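You operate a simulated robot arm through the tools that you are given. There is no shell and no other tool. Be economical: measure what you need, move in short steps, check, and stop when the job is done.

You are at the controls of a simulated robot arm. One attempt, no reset.

JOB
Fit blue disc 25 and the black cover, turn-check it, then unclamp.
Fine: the clamp stays locked till the check is done; the other blue disc and the pieces beside the mat stay.

Only the result counts: the job must be done as asked and must still hold three seconds after the hand-in. Knocking over, shifting, dropping, spilling or breaking anything else fails it. Lids that push on must go on centred and level and be pressed home; caps that screw on are set level and turned clockwise until they are tight.

ROBOT AND FRAMES
A 6-joint arm with a two-finger parallel gripper, fixed in place. Base frame: the origin is at the foot of the arm, x ahead of it, y to its left, z up; the work surface is at about z = 0.8. Lengths are in m, angles in degrees, forces in N, time in s.
With the tool pointing down near the work surface it reaches from about 0.24 to 0.64 m from the base axis. Its first joint turns from -66.0 to 66.0 degrees. Payload 2.7 kg.
The tool frame sits at the grasp point between the pads (the TCP): z along the fingers, y along the line on which they close. The tips reach 0.023 m beyond it. Largest opening 0.094 m; finger width 0.038, thickness 0.01; the body of the gripper, 0.054 by 0.096 m, starts 0.039 m behind the TCP.
Orientation is that of the tool frame in the base frame, as a unit quaternion [w, x, y, z]. With the fingers straight down and closing along the base's y, the tool's x points along the base's -x, its y along +y and its z along -z.

CONTROLS
- The arm moves only by the tool send_rows. Its arguments are lists of equal length, an entry for each row: "delta_pos": the shift along the tool's x, y, z in units of 200 mm (1.0 is 200 mm), a list of three; "rot": the turn, a rotation vector about the tool's x, y, z in units of 120 degrees (1.0 is 120 degrees), a list of three. In form: {"delta_pos": [[tx, ty, tz], ...], "rot": [[ax, ay, az], ...]}. A call has 1 to 20 rows; each row is the pose to reach, as a shift and turn from the pose commanded when the call began, along the tool's axes at that moment. "grip" is the finger opening in m, from 0 to 0.094, set as the call begins (left out, the last holds). A call with a number of a shift or a turn outside -1 to 1 is refused whole. A row lasts 0.2 s, in which the tool goes at most 0.05 m and 8.6 degrees; a call with a longer step from one row to the next is refused whole, and so is a gripper value outside its range. Where a pose cannot be reached the arm comes as near as it can. A force on the tool above 40 N (or 10 N above the force at the start of the call, whichever is more), or a blocked arm, ends the call early, and 0.2 s more pass. The fingers move at their own pace (about 0.045 m/s each) and stop on an object; they squeeze with about 25 N. The grip force told is the motor's: it shows also when the fingers shut on nothing. Time passes only in rows, and 0.2 s behind the last, so rows that repeat a pose let the fingers close. It gives the time, the measured TCP pose, the force on the tool (base axes), the opening and the grip force at its end, in the units of the frame above (readings bear some noise).
- Cameras (640 x 400 px; columns grow to the right, rows downward): "scene" is fixed at [0.0526, -0.4092, 1.4238]; the picture's right is [0.94, -0.35, 0.00], its down [-0.17, -0.45, -0.88] and it looks along [0.31, 0.82, -0.48] (base axes); focal length 348 px, centre (320, 200). "wrist" rides on the gripper at [0.086, 0.016, -0.074] in the tool frame; the picture's right is [-0.18, 0.98, 0.00], its down [-0.58, -0.11, -0.81] and it looks along [-0.79, -0.15, 0.59] (tool axes); focal length 243 px, centre (320, 200). There is no depth. A picture from a camera that has moved, and an enlarged one, comes with that camera's place and axes in the base frame and with its lens. The place of the scene camera against the robot may be out by one fixed shift of up to 0.018 m in any direction.
- capture(camera): a new picture of that camera. The clock stands still meanwhile.
- close_up(camera, box): a new picture of the part [left, top, right, bottom] of that camera's present view, enlarged. The clock stands still meanwhile.
- close_job(): hands the job in; it is judged then, once.

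Work in short steps. Places have to be worked out from the pictures, the camera data and where the tool is seen: move nearer, look again, correct. Check each grasp and each placing, and mend what went wrong. You have 120 turns and 84 pictures in all, those below and enlarged ones among them. Open the gripper and draw the arm clear of the work before you hand the job in, unless the task says otherwise; then end with one line.

The tools are called after "Request:" as a command line: name --argument value ..., lists and objects as JSON in quotes. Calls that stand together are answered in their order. send_rows: Moves the arm, as the interface text tells. Its arguments: {"type":"object","properties":{"delta_pos":{"type":"array","items":{"type":"array","items":{"type":"number"}}},"rot":{"type":"array","items":{"type":"array","items":{"type":"number"}}},"grip":{"type":"number"}},"required":["delta_pos","rot"]} The other tools are called the same way: capture (camera) takes a picture; close_up (camera, box) takes an enlarged picture of a part of a camera's view; close_job () hands the job in.

At the start:

```text
time: 0.0
eef_pos: [0.4654, 0.0295, 1.1777]
orientation: [0.0, -0.001, 1.0, 0.001]
contact_force: [0.7, 0.5, 0.1]
opening: 0.0941
grasp_force: 0.2
```

scene: 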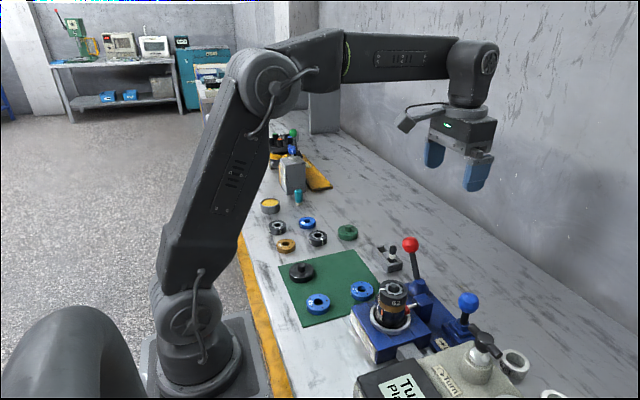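
wrist: 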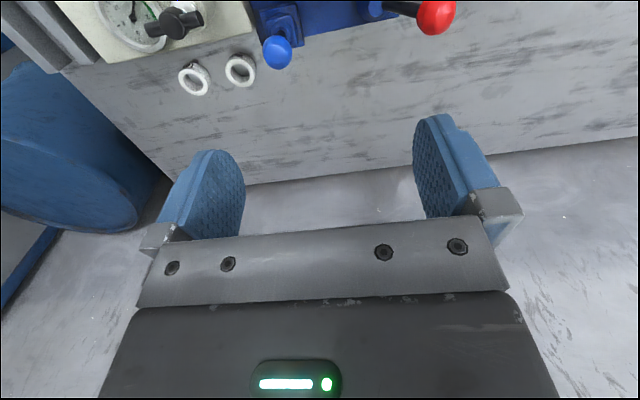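

I'll look closely at the mat and the fixture before moving.

Request:
close_up --camera "scene" --box '[240, 180, 400, 330]'

Request:
close_up --camera "scene" --box '[340, 230, 540, 400]'

```text
2.67 times, centred on (320, 255) of scene
camera zoom: at [0.0526, -0.4092, 1.4238], right [0.94, -0.35, 0.0], down [-0.17, -0.45, -0.88], along [0.31, 0.82, -0.48], focal length 928 px, centre (320, 53)
```

zoom: 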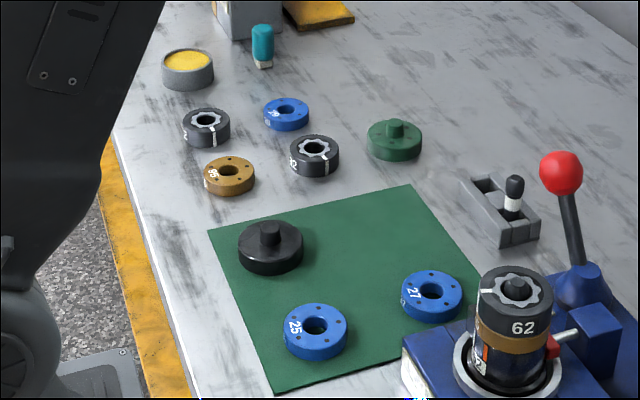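

```text
2.35 times, centred on (440, 315) of scene
camera zoom: at [0.0526, -0.4092, 1.4238], right [0.94, -0.35, 0.0], down [-0.17, -0.45, -0.88], along [0.31, 0.82, -0.48], focal length 819 px, centre (38, -71)
```

zoom: 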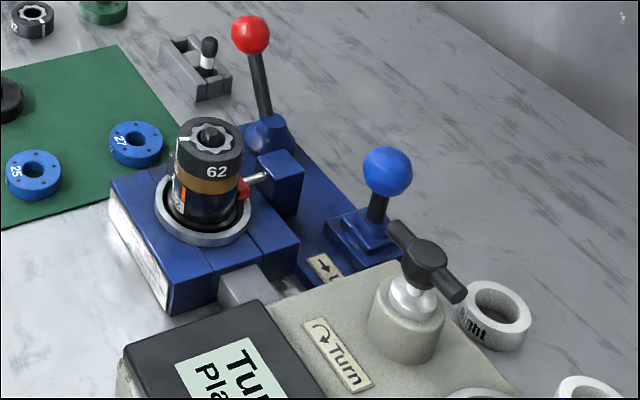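

The stack sits in the fixture near (0.37, 0.03), with disc 25 near (0.26, 0.16) and the cover near (0.26, 0.27). I'll pull back and tilt so the wrist camera looks down on the fixture.

Request:
send_rows --delta_pos '[[0.165, 0, 0.03], [0.33, 0, 0.06], [0.495, 0, 0.09], [0.66, 0, 0.12], [0.825, 0, 0.15], [0.825, 0, 0.15]]' --rot '[[0, 0.06, 0], [0, 0.12, 0], [0, 0.18, 0], [0, 0.24, 0], [0, 0.3, 0], [0, 0.3, 0]]'

Request:
capture --camera "wrist"

```text
time: 1.4
eef_pos: [0.2968, 0.0309, 1.1447]
orientation: [-0.308, 0.001, 0.951, 0.0]
contact_force: [0.5, 0.3, 0.4]
opening: 0.0939
grasp_force: 0.1
```

```text
79 pictures are left
camera wrist: at [0.2701, 0.0479, 1.256], right [0.15, 0.98, -0.11], down [0.94, -0.11, 0.31], along [0.29, -0.15, -0.94], focal length 243 px, centre (320, 200)
```

wrist: 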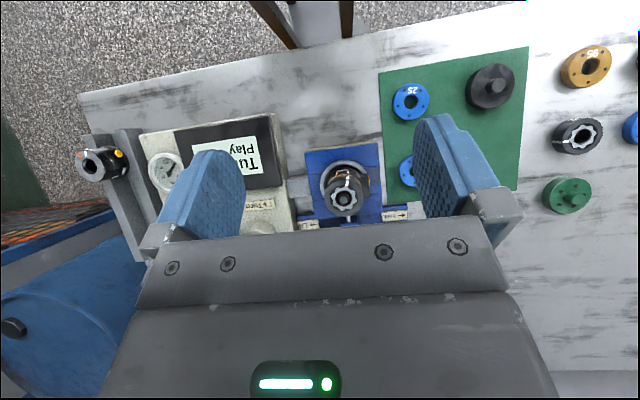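

The view covers the whole station; I'll enlarge the tester, the fixture and the mat.

Request:
close_up --camera "wrist" --box '[130, 110, 310, 240]'

Request:
close_up --camera "wrist" --box '[290, 130, 430, 240]'

Request:
close_up --camera "wrist" --box '[370, 50, 550, 170]'

Request:
close_up --camera "scene" --box '[360, 300, 560, 400]'

Request:
close_up --camera "scene" --box '[360, 260, 430, 310]'

```text
3.08 times, centred on (220, 175) of wrist
camera zoom: at [0.2701, 0.0479, 1.256], right [0.15, 0.98, -0.11], down [0.94, -0.11, 0.31], along [0.29, -0.15, -0.94], focal length 746 px, centre (628, 277)
```

zoom: 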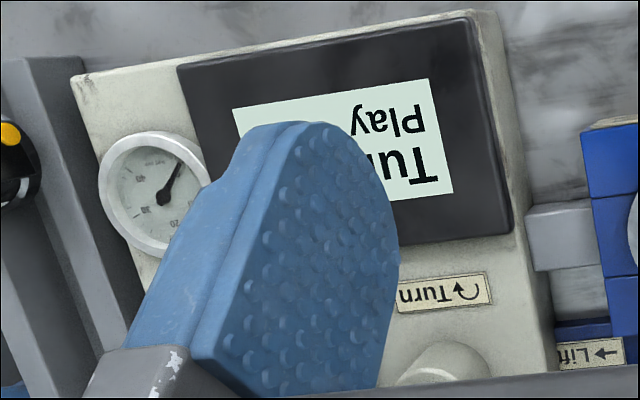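

```text
3.64 times, centred on (360, 185) of wrist
camera zoom: at [0.2701, 0.0479, 1.256], right [0.15, 0.98, -0.11], down [0.94, -0.11, 0.31], along [0.29, -0.15, -0.94], focal length 882 px, centre (174, 254)
```

zoom: 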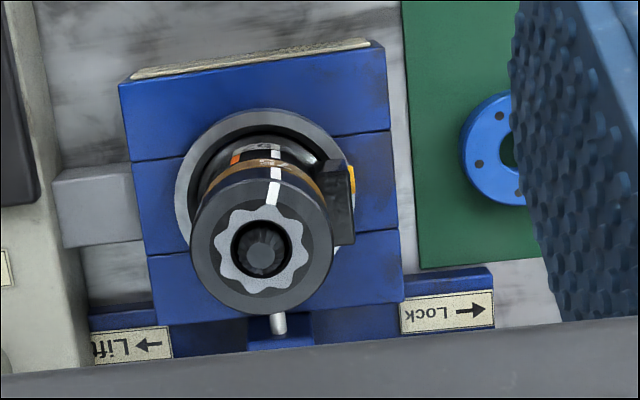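

```text
3.33 times, centred on (460, 110) of wrist
camera zoom: at [0.2701, 0.0479, 1.256], right [0.15, 0.98, -0.11], down [0.94, -0.11, 0.31], along [0.29, -0.15, -0.94], focal length 809 px, centre (-147, 500)
```

zoom: 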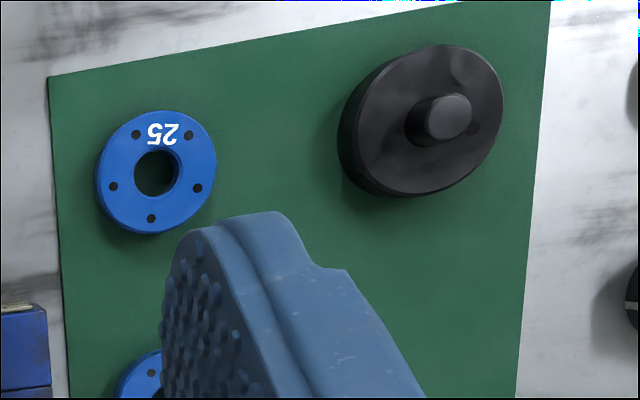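

```text
3.20 times, centred on (460, 350) of scene
camera zoom: at [0.0526, -0.4092, 1.4238], right [0.94, -0.35, 0.0], down [-0.17, -0.45, -0.88], along [0.31, 0.82, -0.48], focal length 1114 px, centre (-128, -280)
```

zoom: 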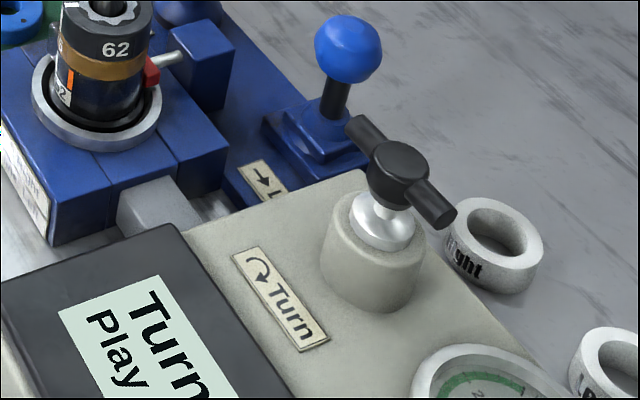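

```text
8.00 times, centred on (395, 285) of scene
camera zoom: at [0.0526, -0.4092, 1.4238], right [0.94, -0.35, 0.0], down [-0.17, -0.45, -0.88], along [0.31, 0.82, -0.48], focal length 2784 px, centre (-280, -480)
```

zoom: 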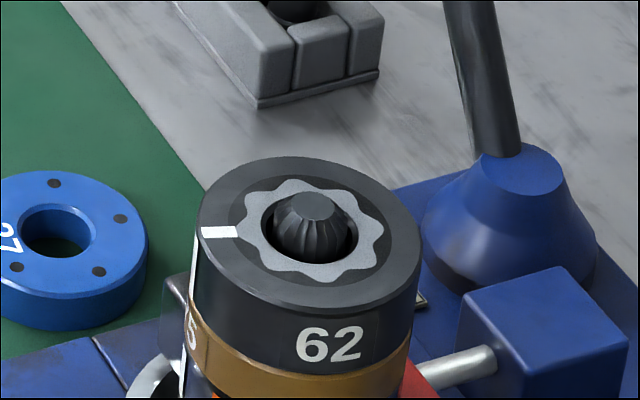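

The labels read "Lift" (blue lever) and "Lock" (red lever), and there is a "Turn" knob on the tester. I'll move forward to see the levers and knob from above.

Request:
send_rows --delta_pos '[[-0.13, -0.05, -0.095], [-0.26, -0.1, -0.19], [-0.39, -0.15, -0.285], [-0.526, -0.2, -0.382], [-0.526, -0.2, -0.382]]' --rot '[[0, 0, 0], [0, 0, 0], [0, 0, 0], [0, 0, 0], [0, 0, 0]]'

Request:
capture --camera "wrist"

```text
time: 2.6
eef_pos: [0.4187, -0.01, 1.1315]
orientation: [-0.308, 0.0, 0.951, 0.0]
contact_force: [0.1, 1.5, -1.1]
opening: 0.0941
grasp_force: 0.1
out of reach, approached as far as the arm can: row 4, 5
```

```text
73 pictures are left
camera wrist: at [0.3903, 0.0061, 1.2435], right [0.15, 0.98, -0.11], down [0.94, -0.11, 0.31], along [0.3, -0.15, -0.94], focal length 243 px, centre (320, 200)
```

wrist: 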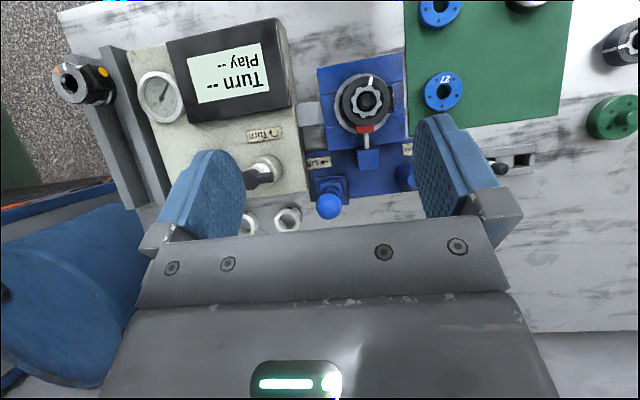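

The red lever leans to +y, so it's locked, and the display shows "Turn -- Play --". The stack top is near (0.372, 0.029, 0.939). Next I'll return to vertical and hover over disc 25.

Request:
send_rows --delta_pos '[[0.042, 0.14, 0.165], [0.084, 0.28, 0.33], [0.126, 0.42, 0.495], [0.168, 0.56, 0.66], [0.21, 0.7, 0.825], [0.253, 0.845, 0.988], [0.253, 0.845, 0.988]]' --rot '[[0, -0.05, 0], [0, -0.1, 0], [0, -0.15, 0], [0, -0.2, 0], [0, -0.25, 0], [0, -0.3, 0], [0, -0.3, 0]]'

Request:
capture --camera "wrist"

```text
time: 4.2
eef_pos: [0.2592, 0.1585, 1.0016]
orientation: [0.001, 0.0, 1.0, 0.0]
contact_force: [-0.3, 0.8, -0.4]
opening: 0.0939
grasp_force: 0.0
```

```text
72 pictures are left
camera wrist: at [0.1712, 0.1751, 1.0781], right [0.18, 0.98, 0.0], down [0.58, -0.11, 0.81], along [0.79, -0.15, -0.59], focal length 243 px, centre (320, 200)
```

wrist: 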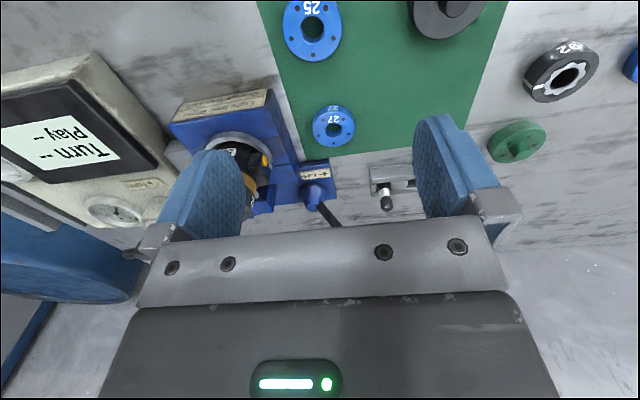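

Disc 25 appears at about (0.255, 0.152). I'll zoom in on the disc and on the fixture plate from here.

Request:
close_up --camera "wrist" --box '[260, 0, 380, 75]'

Request:
close_up --camera "wrist" --box '[160, 80, 310, 215]'

```text
5.33 times, centred on (320, 38) of wrist
camera zoom: at [0.1712, 0.1751, 1.0781], right [0.18, 0.98, 0.0], down [0.58, -0.11, 0.81], along [0.79, -0.15, -0.59], focal length 1294 px, centre (320, 1067)
```

zoom: 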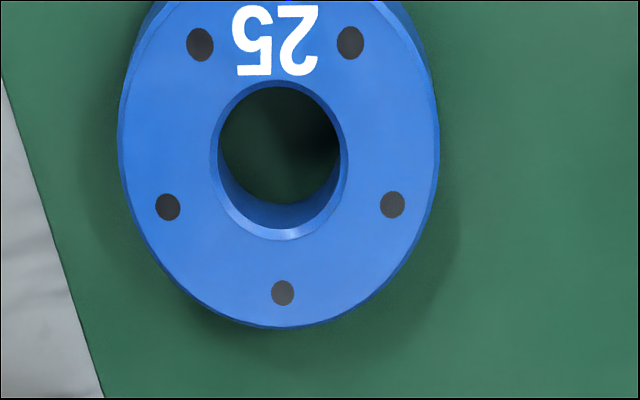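

```text
2.96 times, centred on (235, 148) of wrist
camera zoom: at [0.1712, 0.1751, 1.0781], right [0.18, 0.98, 0.0], down [0.58, -0.11, 0.81], along [0.79, -0.15, -0.59], focal length 719 px, centre (572, 356)
```

zoom: 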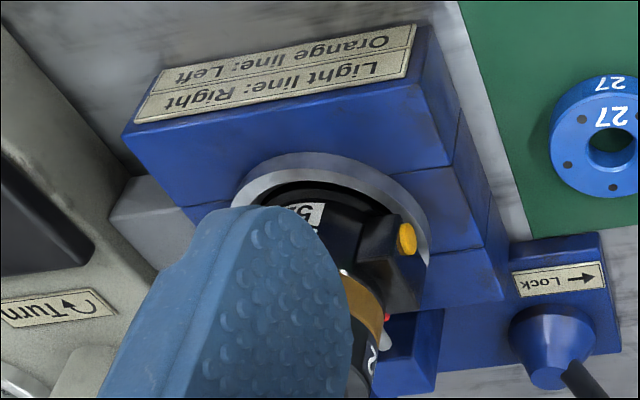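

The plate reads "Light line: Right / Orange line: Left". I'll check what that refers to later. Now I'll go lower over disc 25.

Request:
send_rows --delta_pos '[[0.01, -0.015, 0.22], [0.023, -0.0325, 0.44], [0.023, -0.0325, 0.65], [0.023, -0.0325, 0.65]]' --rot '[[0, 0, 0], [0, 0, 0], [0, 0, 0], [0, 0, 0]]' --grip 0.085

Request:
capture --camera "wrist"

Request:
close_up --camera "scene" --box '[260, 230, 400, 330]'

```text
time: 5.2
eef_pos: [0.2545, 0.1508, 0.8691]
orientation: [0.0, 0.0, 1.0, 0.0]
contact_force: [1.3, 0.2, -0.1]
opening: 0.0854
grasp_force: 0.1
```

```text
69 pictures are left
camera wrist: at [0.1666, 0.1672, 0.9449], right [0.18, 0.98, 0.0], down [0.58, -0.11, 0.81], along [0.79, -0.15, -0.59], focal length 243 px, centre (320, 200)
```

wrist: 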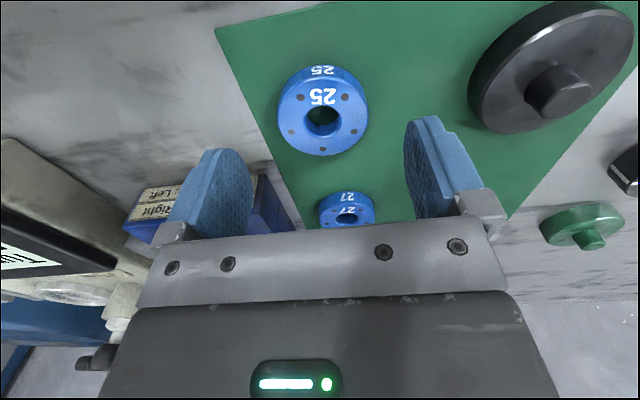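

```text
4.00 times, centred on (330, 280) of scene
camera zoom: at [0.0526, -0.4092, 1.4238], right [0.94, -0.35, 0.0], down [-0.17, -0.45, -0.88], along [0.31, 0.82, -0.48], focal length 1392 px, centre (280, -120)
```

zoom: 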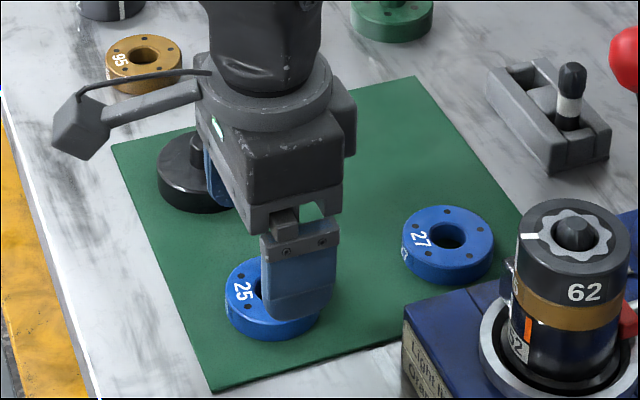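

Disc centre is (0.2535, 0.152), almost exactly under the TCP. I'll descend to just above the mat and grip.

Request:
send_rows --delta_pos '[[0.005, 0.006, 0.1], [0.005, 0.006, 0.17], [0.005, 0.006, 0.208], [0.005, 0.006, 0.208]]' --rot '[[0, 0, 0], [0, 0, 0], [0, 0, 0], [0, 0, 0]]'

Request:
send_rows --delta_pos '[[0, 0, 0], [0, 0, 0], [0, 0, 0], [0, 0, 0], [0, 0, 0]]' --rot '[[0, 0, 0], [0, 0, 0], [0, 0, 0], [0, 0, 0], [0, 0, 0]]' --grip 0.04

Request:
capture --camera "wrist"

```text
time: 6.2
eef_pos: [0.2554, 0.1529, 0.8303]
orientation: [0.0, 0.0, 1.0, 0.0]
contact_force: [-0.8, -0.2, 0.5]
opening: 0.085
grasp_force: 0.1
```

```text
time: 7.4
eef_pos: [0.2548, 0.1542, 0.8289]
orientation: [0.0, 0.0, 1.0, 0.0]
contact_force: [0.0, 0.9, 0.3]
opening: 0.0542
grasp_force: 24.9
```

```text
67 pictures are left
camera wrist: at [0.1673, 0.1704, 0.9058], right [0.18, 0.98, 0.0], down [0.58, -0.11, 0.81], along [0.79, -0.15, -0.59], focal length 243 px, centre (320, 200)
```

wrist: 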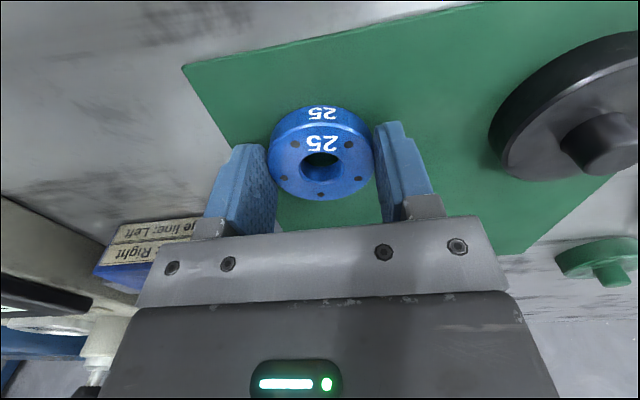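

Gripped at 54 mm. I'll lift it straight up, then measure where it sits in the hand from an enlarged view.

Request:
send_rows --delta_pos '[[0, 0, -0.1], [0, 0, -0.3], [0, 0, -0.5], [0, 0, -0.7], [0, 0, -0.85], [0, 0, -0.85]]' --rot '[[0, 0, 0], [0, 0, 0], [0, 0, 0], [0, 0, 0], [0, 0, 0], [0, 0, 0]]'

Request:
close_up --camera "wrist" --box '[240, 90, 400, 220]'

Request:
close_up --camera "scene" --box '[270, 170, 390, 250]'

```text
time: 8.8
eef_pos: [0.2541, 0.1559, 0.9987]
orientation: [0.0, 0.0, 1.0, 0.001]
contact_force: [0.0, -0.6, -2.3]
opening: 0.0546
grasp_force: 24.7
```

```text
3.08 times, centred on (320, 155) of wrist
camera zoom: at [0.1658, 0.1725, 1.0748], right [0.18, 0.98, 0.0], down [0.58, -0.11, 0.81], along [0.79, -0.15, -0.59], focal length 746 px, centre (320, 338)
```

zoom: 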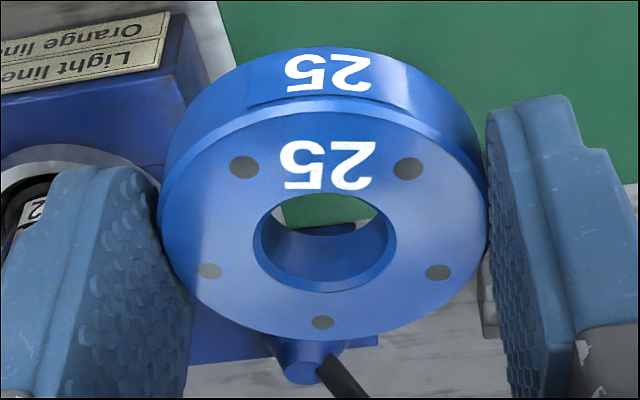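

```text
5.00 times, centred on (330, 210) of scene
camera zoom: at [0.0526, -0.4092, 1.4238], right [0.94, -0.35, 0.0], down [-0.17, -0.45, -0.88], along [0.31, 0.82, -0.48], focal length 1740 px, centre (270, 150)
```

zoom: 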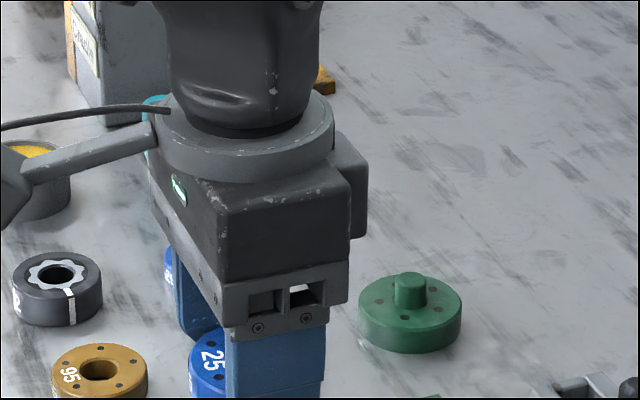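

The disc is centred in the hand to within about 1 mm, and its bottom is about 28 mm below the TCP. I'll move over the stack with clearance.

Request:
send_rows --delta_pos '[[-0.08, -0.1, -0.1], [-0.2, -0.22, -0.1], [-0.33, -0.36, -0.1], [-0.46, -0.5, -0.1], [-0.585, -0.637, -0.1], [-0.585, -0.637, -0.1], [-0.585, -0.637, -0.1]]' --rot '[[0, 0, 0], [0, 0, 0], [0, 0, 0], [0, 0, 0], [0, 0, 0], [0, 0, 0], [0, 0, 0]]'

Request:
close_up --camera "wrist" --box '[220, 60, 420, 220]'

Request:
close_up --camera "scene" --box '[340, 220, 460, 320]'

```text
time: 10.4
eef_pos: [0.3724, 0.0263, 1.0217]
orientation: [0.0, 0.0, 1.0, 0.0]
contact_force: [0.4, -0.3, -2.5]
opening: 0.0542
grasp_force: 24.7
```

```text
2.50 times, centred on (320, 140) of wrist
camera zoom: at [0.2845, 0.0427, 1.0978], right [0.18, 0.98, 0.0], down [0.58, -0.11, 0.81], along [0.79, -0.15, -0.59], focal length 606 px, centre (320, 350)
```

zoom: 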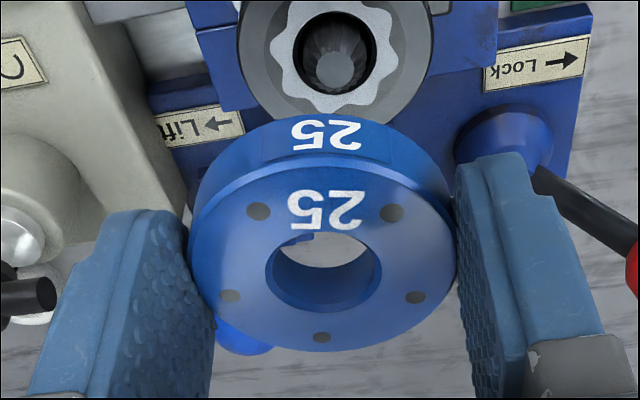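

```text
4.00 times, centred on (400, 270) of scene
camera zoom: at [0.0526, -0.4092, 1.4238], right [0.94, -0.35, 0.0], down [-0.17, -0.45, -0.88], along [0.31, 0.82, -0.48], focal length 1392 px, centre (0, -80)
```

zoom: 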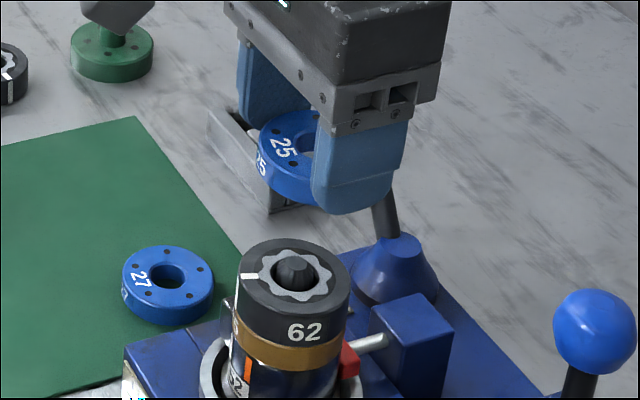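

In the same view the stack sits 3 mm toward −x and 4 mm toward +y of the held disc, about 57 mm below its underside. I'll correct that and descend most of the way.

Request:
send_rows --delta_pos '[[0.015, 0.02, 0.05], [0.015, 0.02, 0.12], [0.015, 0.02, 0.2], [0.015, 0.02, 0.2]]' --rot '[[0, 0, 0], [0, 0, 0], [0, 0, 0], [0, 0, 0]]'

Request:
close_up --camera "wrist" --box '[220, 60, 420, 220]'

Request:
close_up --camera "scene" --box '[340, 220, 460, 320]'

```text
time: 11.4
eef_pos: [0.3702, 0.0304, 0.9801]
orientation: [0.0, 0.0, 1.0, 0.0]
contact_force: [1.0, 0.4, -2.2]
opening: 0.0541
grasp_force: 25.0
```

```text
2.50 times, centred on (320, 140) of wrist
camera zoom: at [0.2827, 0.0472, 1.0561], right [0.18, 0.98, 0.0], down [0.58, -0.11, 0.81], along [0.79, -0.15, -0.59], focal length 606 px, centre (320, 350)
```

zoom: 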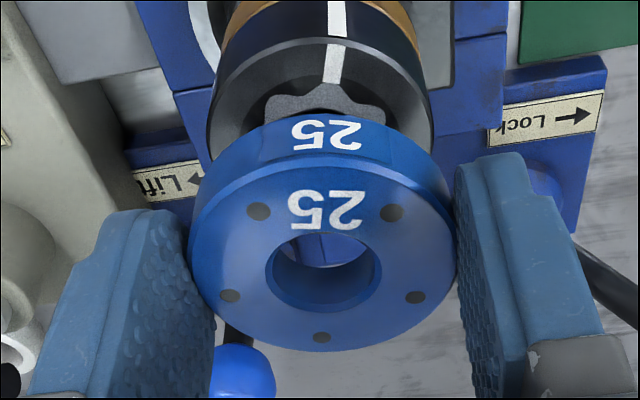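

```text
4.00 times, centred on (400, 270) of scene
camera zoom: at [0.0526, -0.4092, 1.4238], right [0.94, -0.35, 0.0], down [-0.17, -0.45, -0.88], along [0.31, 0.82, -0.48], focal length 1392 px, centre (0, -80)
```

zoom: 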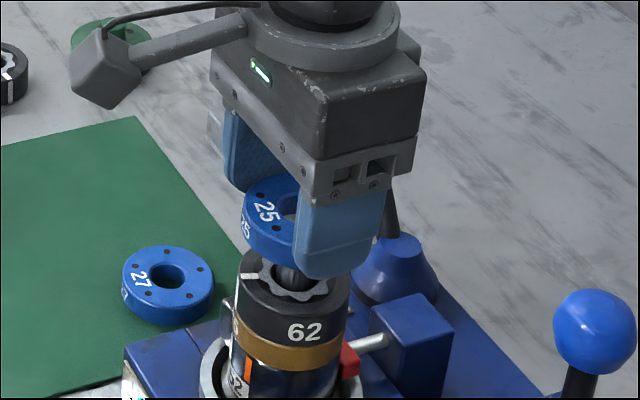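

Both views show the disc aligned over the stack to about 1 mm. I'll lower it gently until it makes contact.

Request:
send_rows --delta_pos '[[0.002, 0, 0.02], [0.002, 0, 0.035], [0.002, 0, 0.05], [0.002, 0, 0.06], [0.002, 0, 0.07], [0.002, 0, 0.075], [0.002, 0, 0.08]]' --rot '[[0, 0, 0], [0, 0, 0], [0, 0, 0], [0, 0, 0], [0, 0, 0], [0, 0, 0], [0, 0, 0]]'

Request:
close_up --camera "wrist" --box '[220, 60, 420, 220]'

Request:
close_up --camera "scene" --box '[360, 240, 440, 310]'

```text
time: 13.0
eef_pos: [0.3685, 0.0316, 0.9645]
orientation: [0.0, 0.0, 1.0, 0.001]
contact_force: [0.1, -0.9, -1.9]
opening: 0.0544
grasp_force: 24.9
```

```text
2.50 times, centred on (320, 140) of wrist
camera zoom: at [0.281, 0.0476, 1.0411], right [0.18, 0.98, 0.0], down [0.58, -0.11, 0.81], along [0.79, -0.15, -0.59], focal length 606 px, centre (320, 350)
```

zoom: 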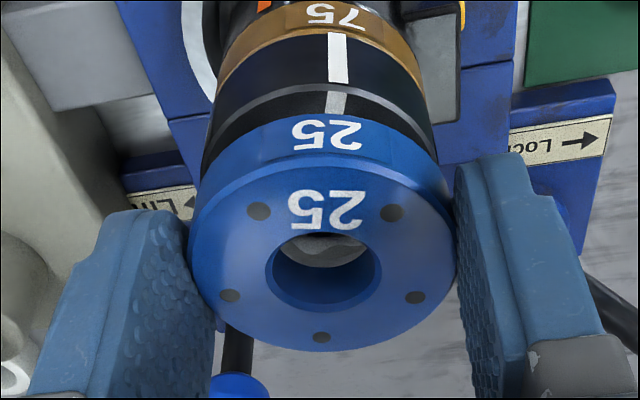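

```text
5.71 times, centred on (400, 275) of scene
camera zoom: at [0.0526, -0.4092, 1.4238], right [0.94, -0.35, 0.0], down [-0.17, -0.45, -0.88], along [0.31, 0.82, -0.48], focal length 1989 px, centre (-137, -229)
```

zoom: 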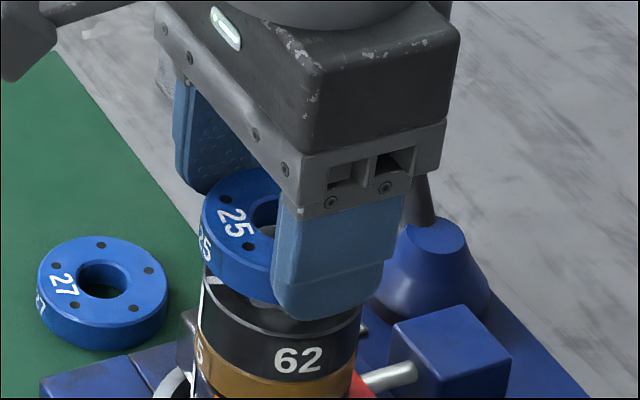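

No contact yet; both views agree on a gap of about 7 mm with good alignment. I'll continue down.

Request:
send_rows --delta_pos '[[0, 0, 0.01], [0, 0, 0.018], [0, 0, 0.025], [0, 0, 0.03], [0, 0, 0.035], [0, 0, 0.04], [0, 0, 0.045], [0, 0, 0.05]]' --rot '[[0, 0, 0], [0, 0, 0], [0, 0, 0], [0, 0, 0], [0, 0, 0], [0, 0, 0], [0, 0, 0], [0, 0, 0]]'

Request:
close_up --camera "wrist" --box '[220, 60, 420, 220]'

Request:
close_up --camera "scene" --box '[360, 240, 440, 310]'

```text
time: 14.8
eef_pos: [0.3694, 0.032, 0.956]
orientation: [0.0, 0.0, 1.0, 0.0]
contact_force: [-0.2, -0.4, -2.3]
opening: 0.0543
grasp_force: 24.7
```

```text
2.50 times, centred on (320, 140) of wrist
camera zoom: at [0.2809, 0.0476, 1.0307], right [0.18, 0.98, 0.0], down [0.58, -0.11, 0.81], along [0.79, -0.15, -0.59], focal length 606 px, centre (320, 350)
```

zoom: 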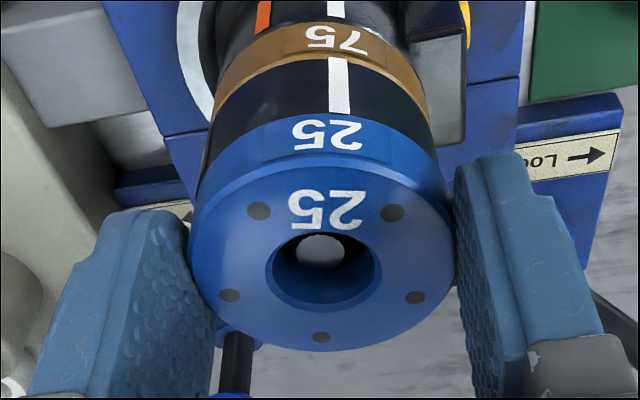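

```text
5.71 times, centred on (400, 275) of scene
camera zoom: at [0.0526, -0.4092, 1.4238], right [0.94, -0.35, 0.0], down [-0.17, -0.45, -0.88], along [0.31, 0.82, -0.48], focal length 1989 px, centre (-137, -229)
```

zoom: 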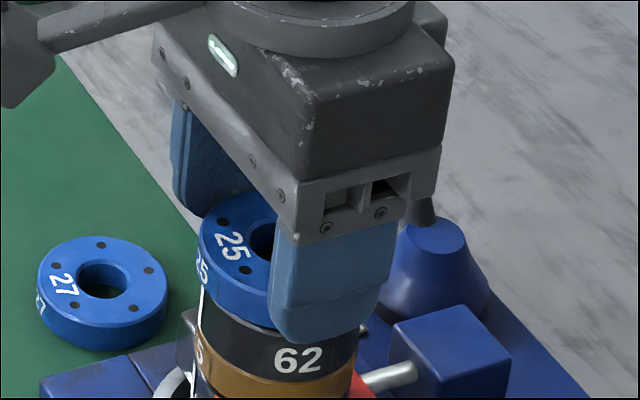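

Nearly touching, with the pin entering the hole. I'll press down gently until the force rises.

Request:
send_rows --delta_pos '[[0, 0, 0.005], [0, 0, 0.01], [0, 0, 0.015], [0, 0, 0.02], [0, 0, 0.025], [0, 0, 0.03]]' --rot '[[0, 0, 0], [0, 0, 0], [0, 0, 0], [0, 0, 0], [0, 0, 0], [0, 0, 0]]'

Request:
close_up --camera "wrist" --box '[220, 60, 420, 220]'

Request:
close_up --camera "scene" --box '[360, 240, 440, 310]'

```text
time: 16.2
eef_pos: [0.3701, 0.0312, 0.9488]
orientation: [0.002, 0.0, 1.0, 0.0]
contact_force: [0.4, -3.3, 16.2]
opening: 0.0538
grasp_force: 25.0
```

```text
2.50 times, centred on (320, 140) of wrist
camera zoom: at [0.2821, 0.0471, 1.0251], right [0.18, 0.98, 0.0], down [0.58, -0.11, 0.81], along [0.79, -0.15, -0.59], focal length 606 px, centre (320, 350)
```

zoom: 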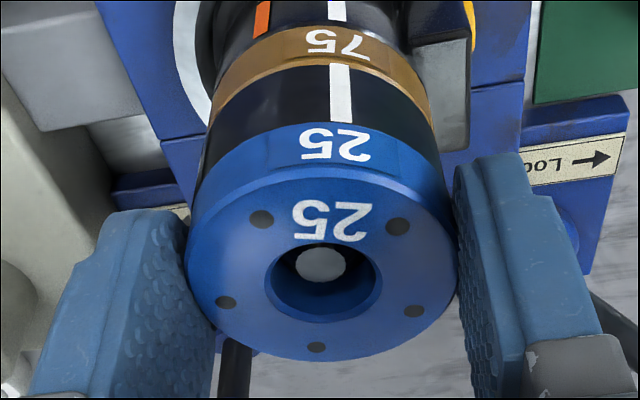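

```text
5.71 times, centred on (400, 275) of scene
camera zoom: at [0.0524, -0.4093, 1.4238], right [0.94, -0.35, 0.0], down [-0.17, -0.45, -0.88], along [0.31, 0.82, -0.48], focal length 1989 px, centre (-137, -229)
```

zoom: 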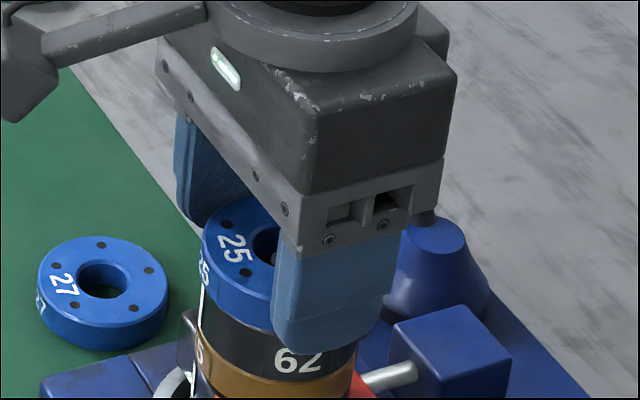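

Contact at 16 N with the disc resting on 62. I'll open the fingers slightly and rise to inspect.

Request:
send_rows --delta_pos '[[0, 0, -0.015], [0, 0, -0.015], [0, 0, -0.015], [0, 0, -0.015], [0, 0, -0.02]]' --rot '[[0, 0, 0], [0, 0, 0], [0, 0, 0], [0, 0, 0], [0, 0, 0]]' --grip 0.085

Request:
send_rows --delta_pos '[[0, 0, -0.1], [0, 0, -0.25], [0, 0, -0.4], [0, 0, -0.4]]' --rot '[[0, 0, 0], [0, 0, 0], [0, 0, 0], [0, 0, 0]]'

Request:
close_up --camera "scene" --box '[360, 250, 430, 310]'

Request:
close_up --camera "wrist" --box '[220, 0, 420, 125]'

```text
time: 17.4
eef_pos: [0.3693, 0.0302, 0.954]
orientation: [0.0, 0.0, 1.0, 0.0]
contact_force: [0.3, 0.5, -0.6]
opening: 0.0849
grasp_force: 0.2
```

```text
time: 18.4
eef_pos: [0.368, 0.0305, 1.0351]
orientation: [0.0, 0.0, 1.0, 0.0]
contact_force: [0.2, 0.6, 0.4]
opening: 0.085
grasp_force: 0.1
```

```text
6.67 times, centred on (395, 280) of scene
camera zoom: at [0.0526, -0.4092, 1.4238], right [0.94, -0.35, 0.0], down [-0.17, -0.45, -0.88], along [0.31, 0.82, -0.48], focal length 2320 px, centre (-180, -333)
```

zoom: 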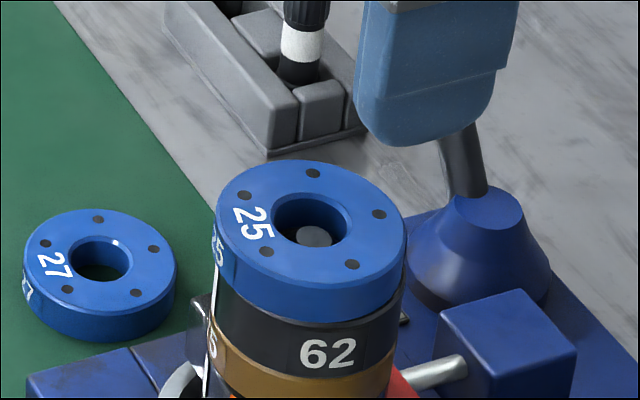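

```text
3.20 times, centred on (320, 62) of wrist
camera zoom: at [0.2813, 0.0475, 1.111], right [0.18, 0.98, 0.0], down [0.58, -0.11, 0.81], along [0.79, -0.15, -0.59], focal length 776 px, centre (320, 640)
```

zoom: 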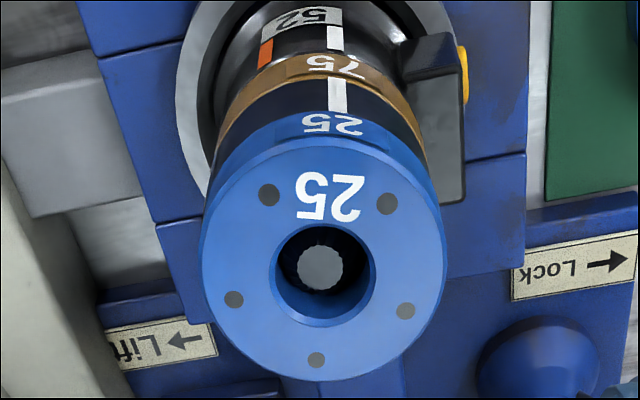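

The disc looks seated, but I want to be sure it's level. I'll take a tighter view.

Request:
close_up --camera "scene" --box '[374, 266, 414, 302]'

Request:
close_up --camera "wrist" --box '[270, 0, 370, 62]'

```text
11.11 times, centred on (394, 284) of scene
camera zoom: at [0.0526, -0.4092, 1.4238], right [0.94, -0.35, 0.0], down [-0.17, -0.45, -0.88], along [0.31, 0.82, -0.48], focal length 3867 px, centre (-502, -733)
```

zoom: 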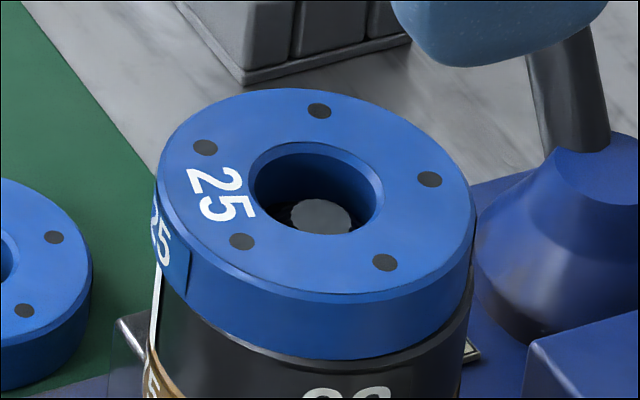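

```text
6.40 times, centred on (320, 31) of wrist
camera zoom: at [0.2813, 0.0475, 1.111], right [0.18, 0.98, 0.0], down [0.58, -0.11, 0.81], along [0.79, -0.15, -0.59], focal length 1553 px, centre (320, 1282)
```

zoom: 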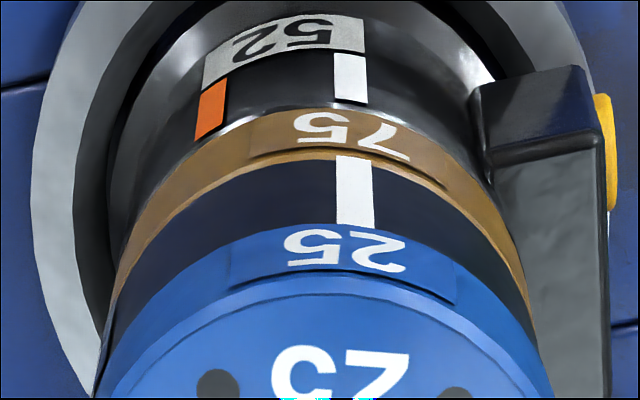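

Disc 25 sits flat. Now I'll go to the black cover near (0.257, 0.271).

Request:
send_rows --delta_pos '[[0.1, 0.19, -0.05], [0.2, 0.38, -0.05], [0.3, 0.57, -0.05], [0.4, 0.76, -0.05], [0.5, 0.95, -0.05], [0.5, 0.95, -0.05]]' --rot '[[0, 0, 0], [0, 0, 0], [0, 0, 0], [0, 0, 0], [0, 0, 0], [0, 0, 0]]' --grip 0.06

Request:
send_rows --delta_pos '[[0.04, 0.14, 0.1], [0.06, 0.28, 0.25], [0.06, 0.28, 0.45], [0.06, 0.28, 0.55], [0.06, 0.28, 0.55]]' --rot '[[0, 0, 0], [0, 0, 0], [0, 0, 0], [0, 0, 0], [0, 0, 0]]'

Request:
capture --camera "wrist"

```text
time: 19.8
eef_pos: [0.2691, 0.2221, 1.0452]
orientation: [0.0, 0.0, 1.0, -0.001]
contact_force: [0.1, 0.4, -0.2]
opening: 0.0599
grasp_force: 0.1
```

```text
time: 21.0
eef_pos: [0.2565, 0.2787, 0.9344]
orientation: [0.0, 0.0, 1.0, -0.001]
contact_force: [0.0, 0.6, -0.1]
opening: 0.06
grasp_force: 0.1
```

```text
50 pictures are left
camera wrist: at [0.1687, 0.294, 1.0094], right [0.18, 0.98, 0.0], down [0.58, -0.11, 0.81], along [0.79, -0.15, -0.59], focal length 243 px, centre (320, 200)
```

wrist: 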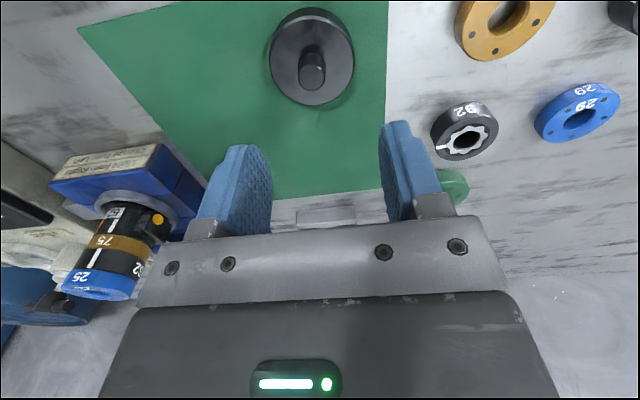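

The cover is about 62 mm wide, centred near (0.251, 0.272), with a central knob. I'll align and go lower.

Request:
send_rows --delta_pos '[[0.025, -0.032, 0.1], [0.025, -0.032, 0.2], [0.025, -0.032, 0.2]]' --rot '[[0, 0, 0], [0, 0, 0], [0, 0, 0]]'

Request:
close_up --camera "wrist" --box '[220, 60, 420, 220]'

Request:
close_up --camera "scene" --box '[260, 220, 360, 300]'

```text
time: 21.8
eef_pos: [0.2523, 0.2709, 0.8926]
orientation: [0.0, 0.0, 1.0, 0.0]
contact_force: [0.8, -0.4, 0.0]
opening: 0.0599
grasp_force: 0.1
```

```text
2.50 times, centred on (320, 140) of wrist
camera zoom: at [0.1646, 0.2868, 0.9691], right [0.18, 0.98, 0.0], down [0.58, -0.11, 0.81], along [0.79, -0.15, -0.59], focal length 606 px, centre (320, 350)
```

zoom: 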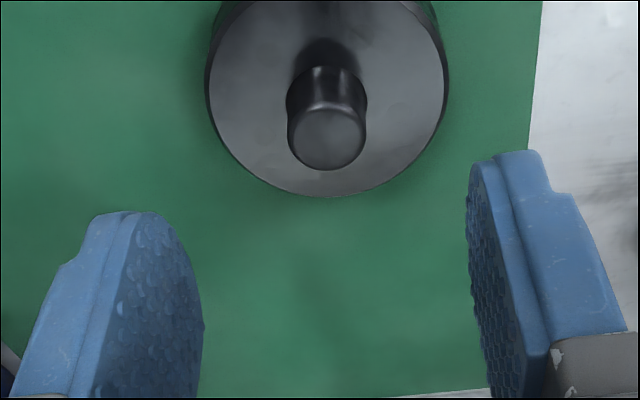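

```text
5.00 times, centred on (310, 260) of scene
camera zoom: at [0.0526, -0.4092, 1.4238], right [0.94, -0.35, 0.0], down [-0.17, -0.45, -0.88], along [0.31, 0.82, -0.48], focal length 1740 px, centre (370, -100)
```

zoom: 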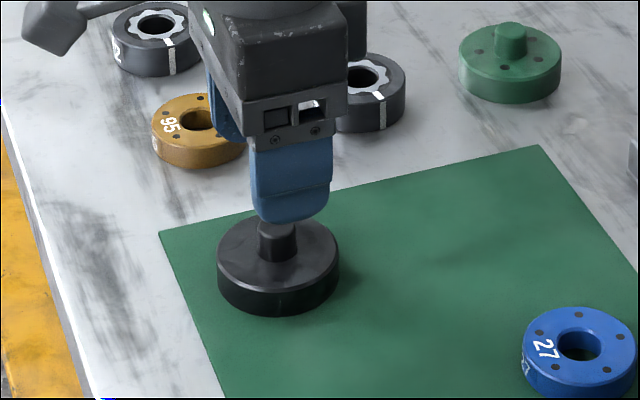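

Knob is about 21 mm wide, near (0.251, 0.272). I'll descend so the tips sit just above the plate, then close on the knob.

Request:
send_rows --delta_pos '[[0.006, 0.006, 0.12], [0.006, 0.006, 0.2], [0.006, 0.006, 0.235], [0.006, 0.006, 0.235]]' --rot '[[0, 0, 0], [0, 0, 0], [0, 0, 0], [0, 0, 0]]'

Request:
close_up --camera "wrist" --box '[220, 90, 420, 250]'

Request:
close_up --camera "scene" --box '[260, 220, 360, 300]'

```text
time: 22.8
eef_pos: [0.2523, 0.2707, 0.8469]
orientation: [0.0, 0.0, 1.0, 0.0]
contact_force: [-0.1, 0.0, 1.0]
opening: 0.0602
grasp_force: 0.1
```

```text
2.50 times, centred on (320, 170) of wrist
camera zoom: at [0.1633, 0.2878, 0.9221], right [0.18, 0.98, 0.0], down [0.58, -0.11, 0.81], along [0.79, -0.15, -0.59], focal length 606 px, centre (320, 275)
```

zoom: 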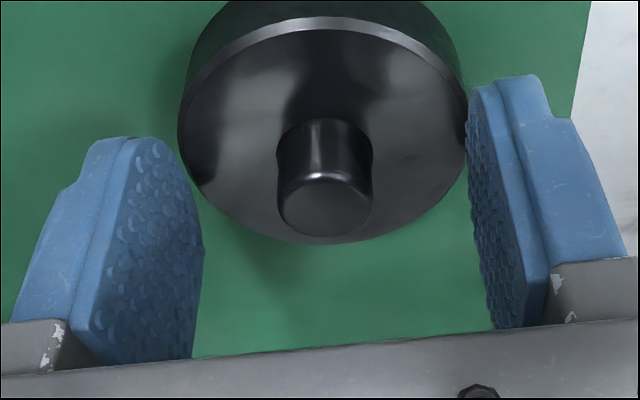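

```text
5.00 times, centred on (310, 260) of scene
camera zoom: at [0.0526, -0.4092, 1.4238], right [0.94, -0.35, 0.0], down [-0.17, -0.45, -0.88], along [0.31, 0.82, -0.48], focal length 1740 px, centre (370, -100)
```

zoom: 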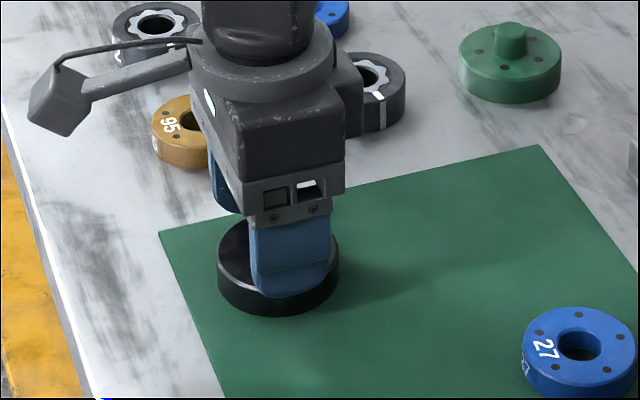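

The tips flank the knob just above the plate. I'll close on it, then lift a little and check.

Request:
send_rows --delta_pos '[[-0.008, 0.003, 0.01], [-0.008, 0.003, 0.01], [-0.008, 0.003, 0.01], [-0.008, 0.003, 0.01], [-0.008, 0.003, 0.01], [-0.008, 0.003, 0.01]]' --rot '[[0, 0, 0], [0, 0, 0], [0, 0, 0], [0, 0, 0], [0, 0, 0], [0, 0, 0]]' --grip 0.01

Request:
send_rows --delta_pos '[[0, 0, -0.1], [0, 0, -0.25], [0, 0, -0.45], [0, 0, -0.65], [0, 0, -0.85], [0, 0, -0.85]]' --rot '[[0, 0, 0], [0, 0, 0], [0, 0, 0], [0, 0, 0], [0, 0, 0], [0, 0, 0]]'

Request:
close_up --camera "wrist" --box '[220, 60, 420, 220]'

Request:
close_up --camera "scene" --box '[260, 150, 360, 230]'

```text
time: 24.2
eef_pos: [0.2524, 0.271, 0.8432]
orientation: [0.0, 0.001, 1.0, 0.0]
contact_force: [2.1, -3.6, 1.7]
opening: 0.0193
grasp_force: 25.6
```

```text
time: 25.6
eef_pos: [0.2514, 0.2712, 1.0167]
orientation: [0.001, -0.001, 1.0, 0.0]
contact_force: [0.2, 0.7, -2.2]
opening: 0.0193
grasp_force: 25.0
```

```text
2.50 times, centred on (320, 140) of wrist
camera zoom: at [0.1639, 0.2868, 1.0924], right [0.18, 0.98, 0.0], down [0.58, -0.11, 0.81], along [0.79, -0.15, -0.59], focal length 606 px, centre (320, 350)
```

zoom: 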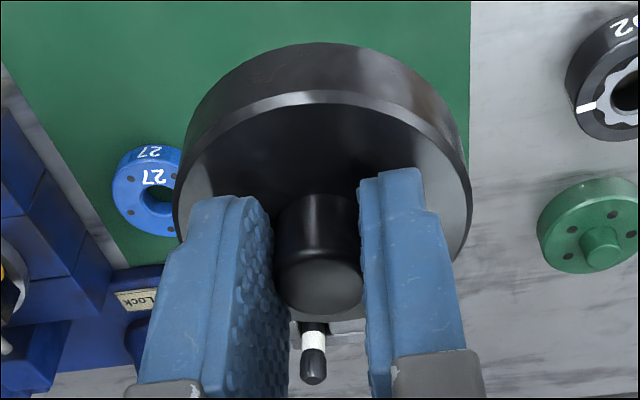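

```text
5.00 times, centred on (310, 190) of scene
camera zoom: at [0.0526, -0.4091, 1.4238], right [0.94, -0.35, 0.0], down [-0.17, -0.45, -0.88], along [0.31, 0.82, -0.48], focal length 1740 px, centre (370, 250)
```

zoom: 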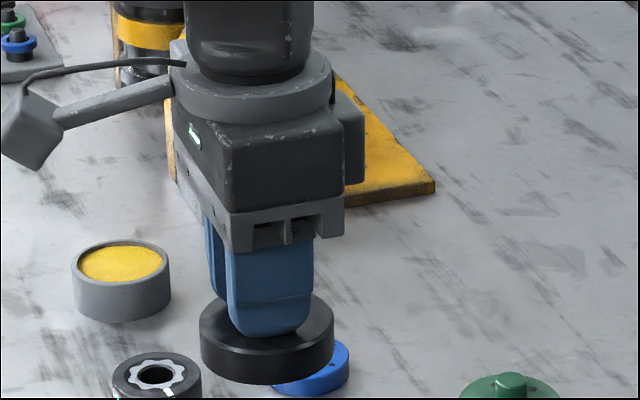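

The cover is held by its knob and level. I'll carry it over the stack at a safe height.

Request:
send_rows --delta_pos '[[-0.1, -0.19, -0.05], [-0.2, -0.38, -0.07], [-0.3, -0.57, -0.07], [-0.4, -0.76, -0.07], [-0.5, -0.95, -0.07], [-0.5, -0.95, -0.07]]' --rot '[[0, 0, 0], [0, 0, 0], [0, 0, 0], [0, 0, 0], [0, 0, 0], [0, 0, 0]]'

Request:
send_rows --delta_pos '[[-0.05, -0.12, 0], [-0.093, -0.25, 0], [-0.093, -0.25, 0.05], [-0.093, -0.25, 0.05]]' --rot '[[0, 0, 0], [0, 0, 0], [0, 0, 0], [0, 0, 0]]'

Request:
close_up --camera "wrist" --box '[220, 60, 420, 220]'

Request:
close_up --camera "scene" --box '[350, 220, 450, 300]'

```text
time: 27.0
eef_pos: [0.3552, 0.0815, 1.0264]
orientation: [0.001, 0.0, 1.0, -0.001]
contact_force: [0.1, -0.7, -3.3]
opening: 0.0189
grasp_force: 24.8
```

```text
time: 28.0
eef_pos: [0.3712, 0.0323, 1.0177]
orientation: [0.0, -0.001, 1.0, 0.0]
contact_force: [0.8, -0.4, -3.6]
opening: 0.0194
grasp_force: 24.9
```

```text
2.50 times, centred on (320, 140) of wrist
camera zoom: at [0.2842, 0.0484, 1.0932], right [0.18, 0.98, 0.0], down [0.58, -0.11, 0.81], along [0.79, -0.15, -0.59], focal length 606 px, centre (320, 350)
```

zoom: 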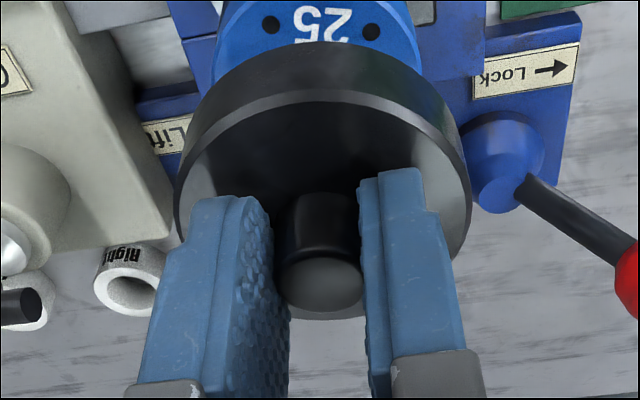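

```text
5.00 times, centred on (400, 260) of scene
camera zoom: at [0.0526, -0.4092, 1.4238], right [0.94, -0.35, 0.0], down [-0.17, -0.45, -0.88], along [0.31, 0.82, -0.48], focal length 1740 px, centre (-80, -100)
```

zoom: 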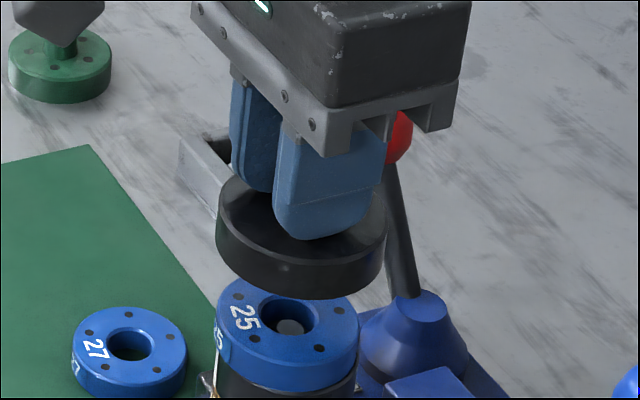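

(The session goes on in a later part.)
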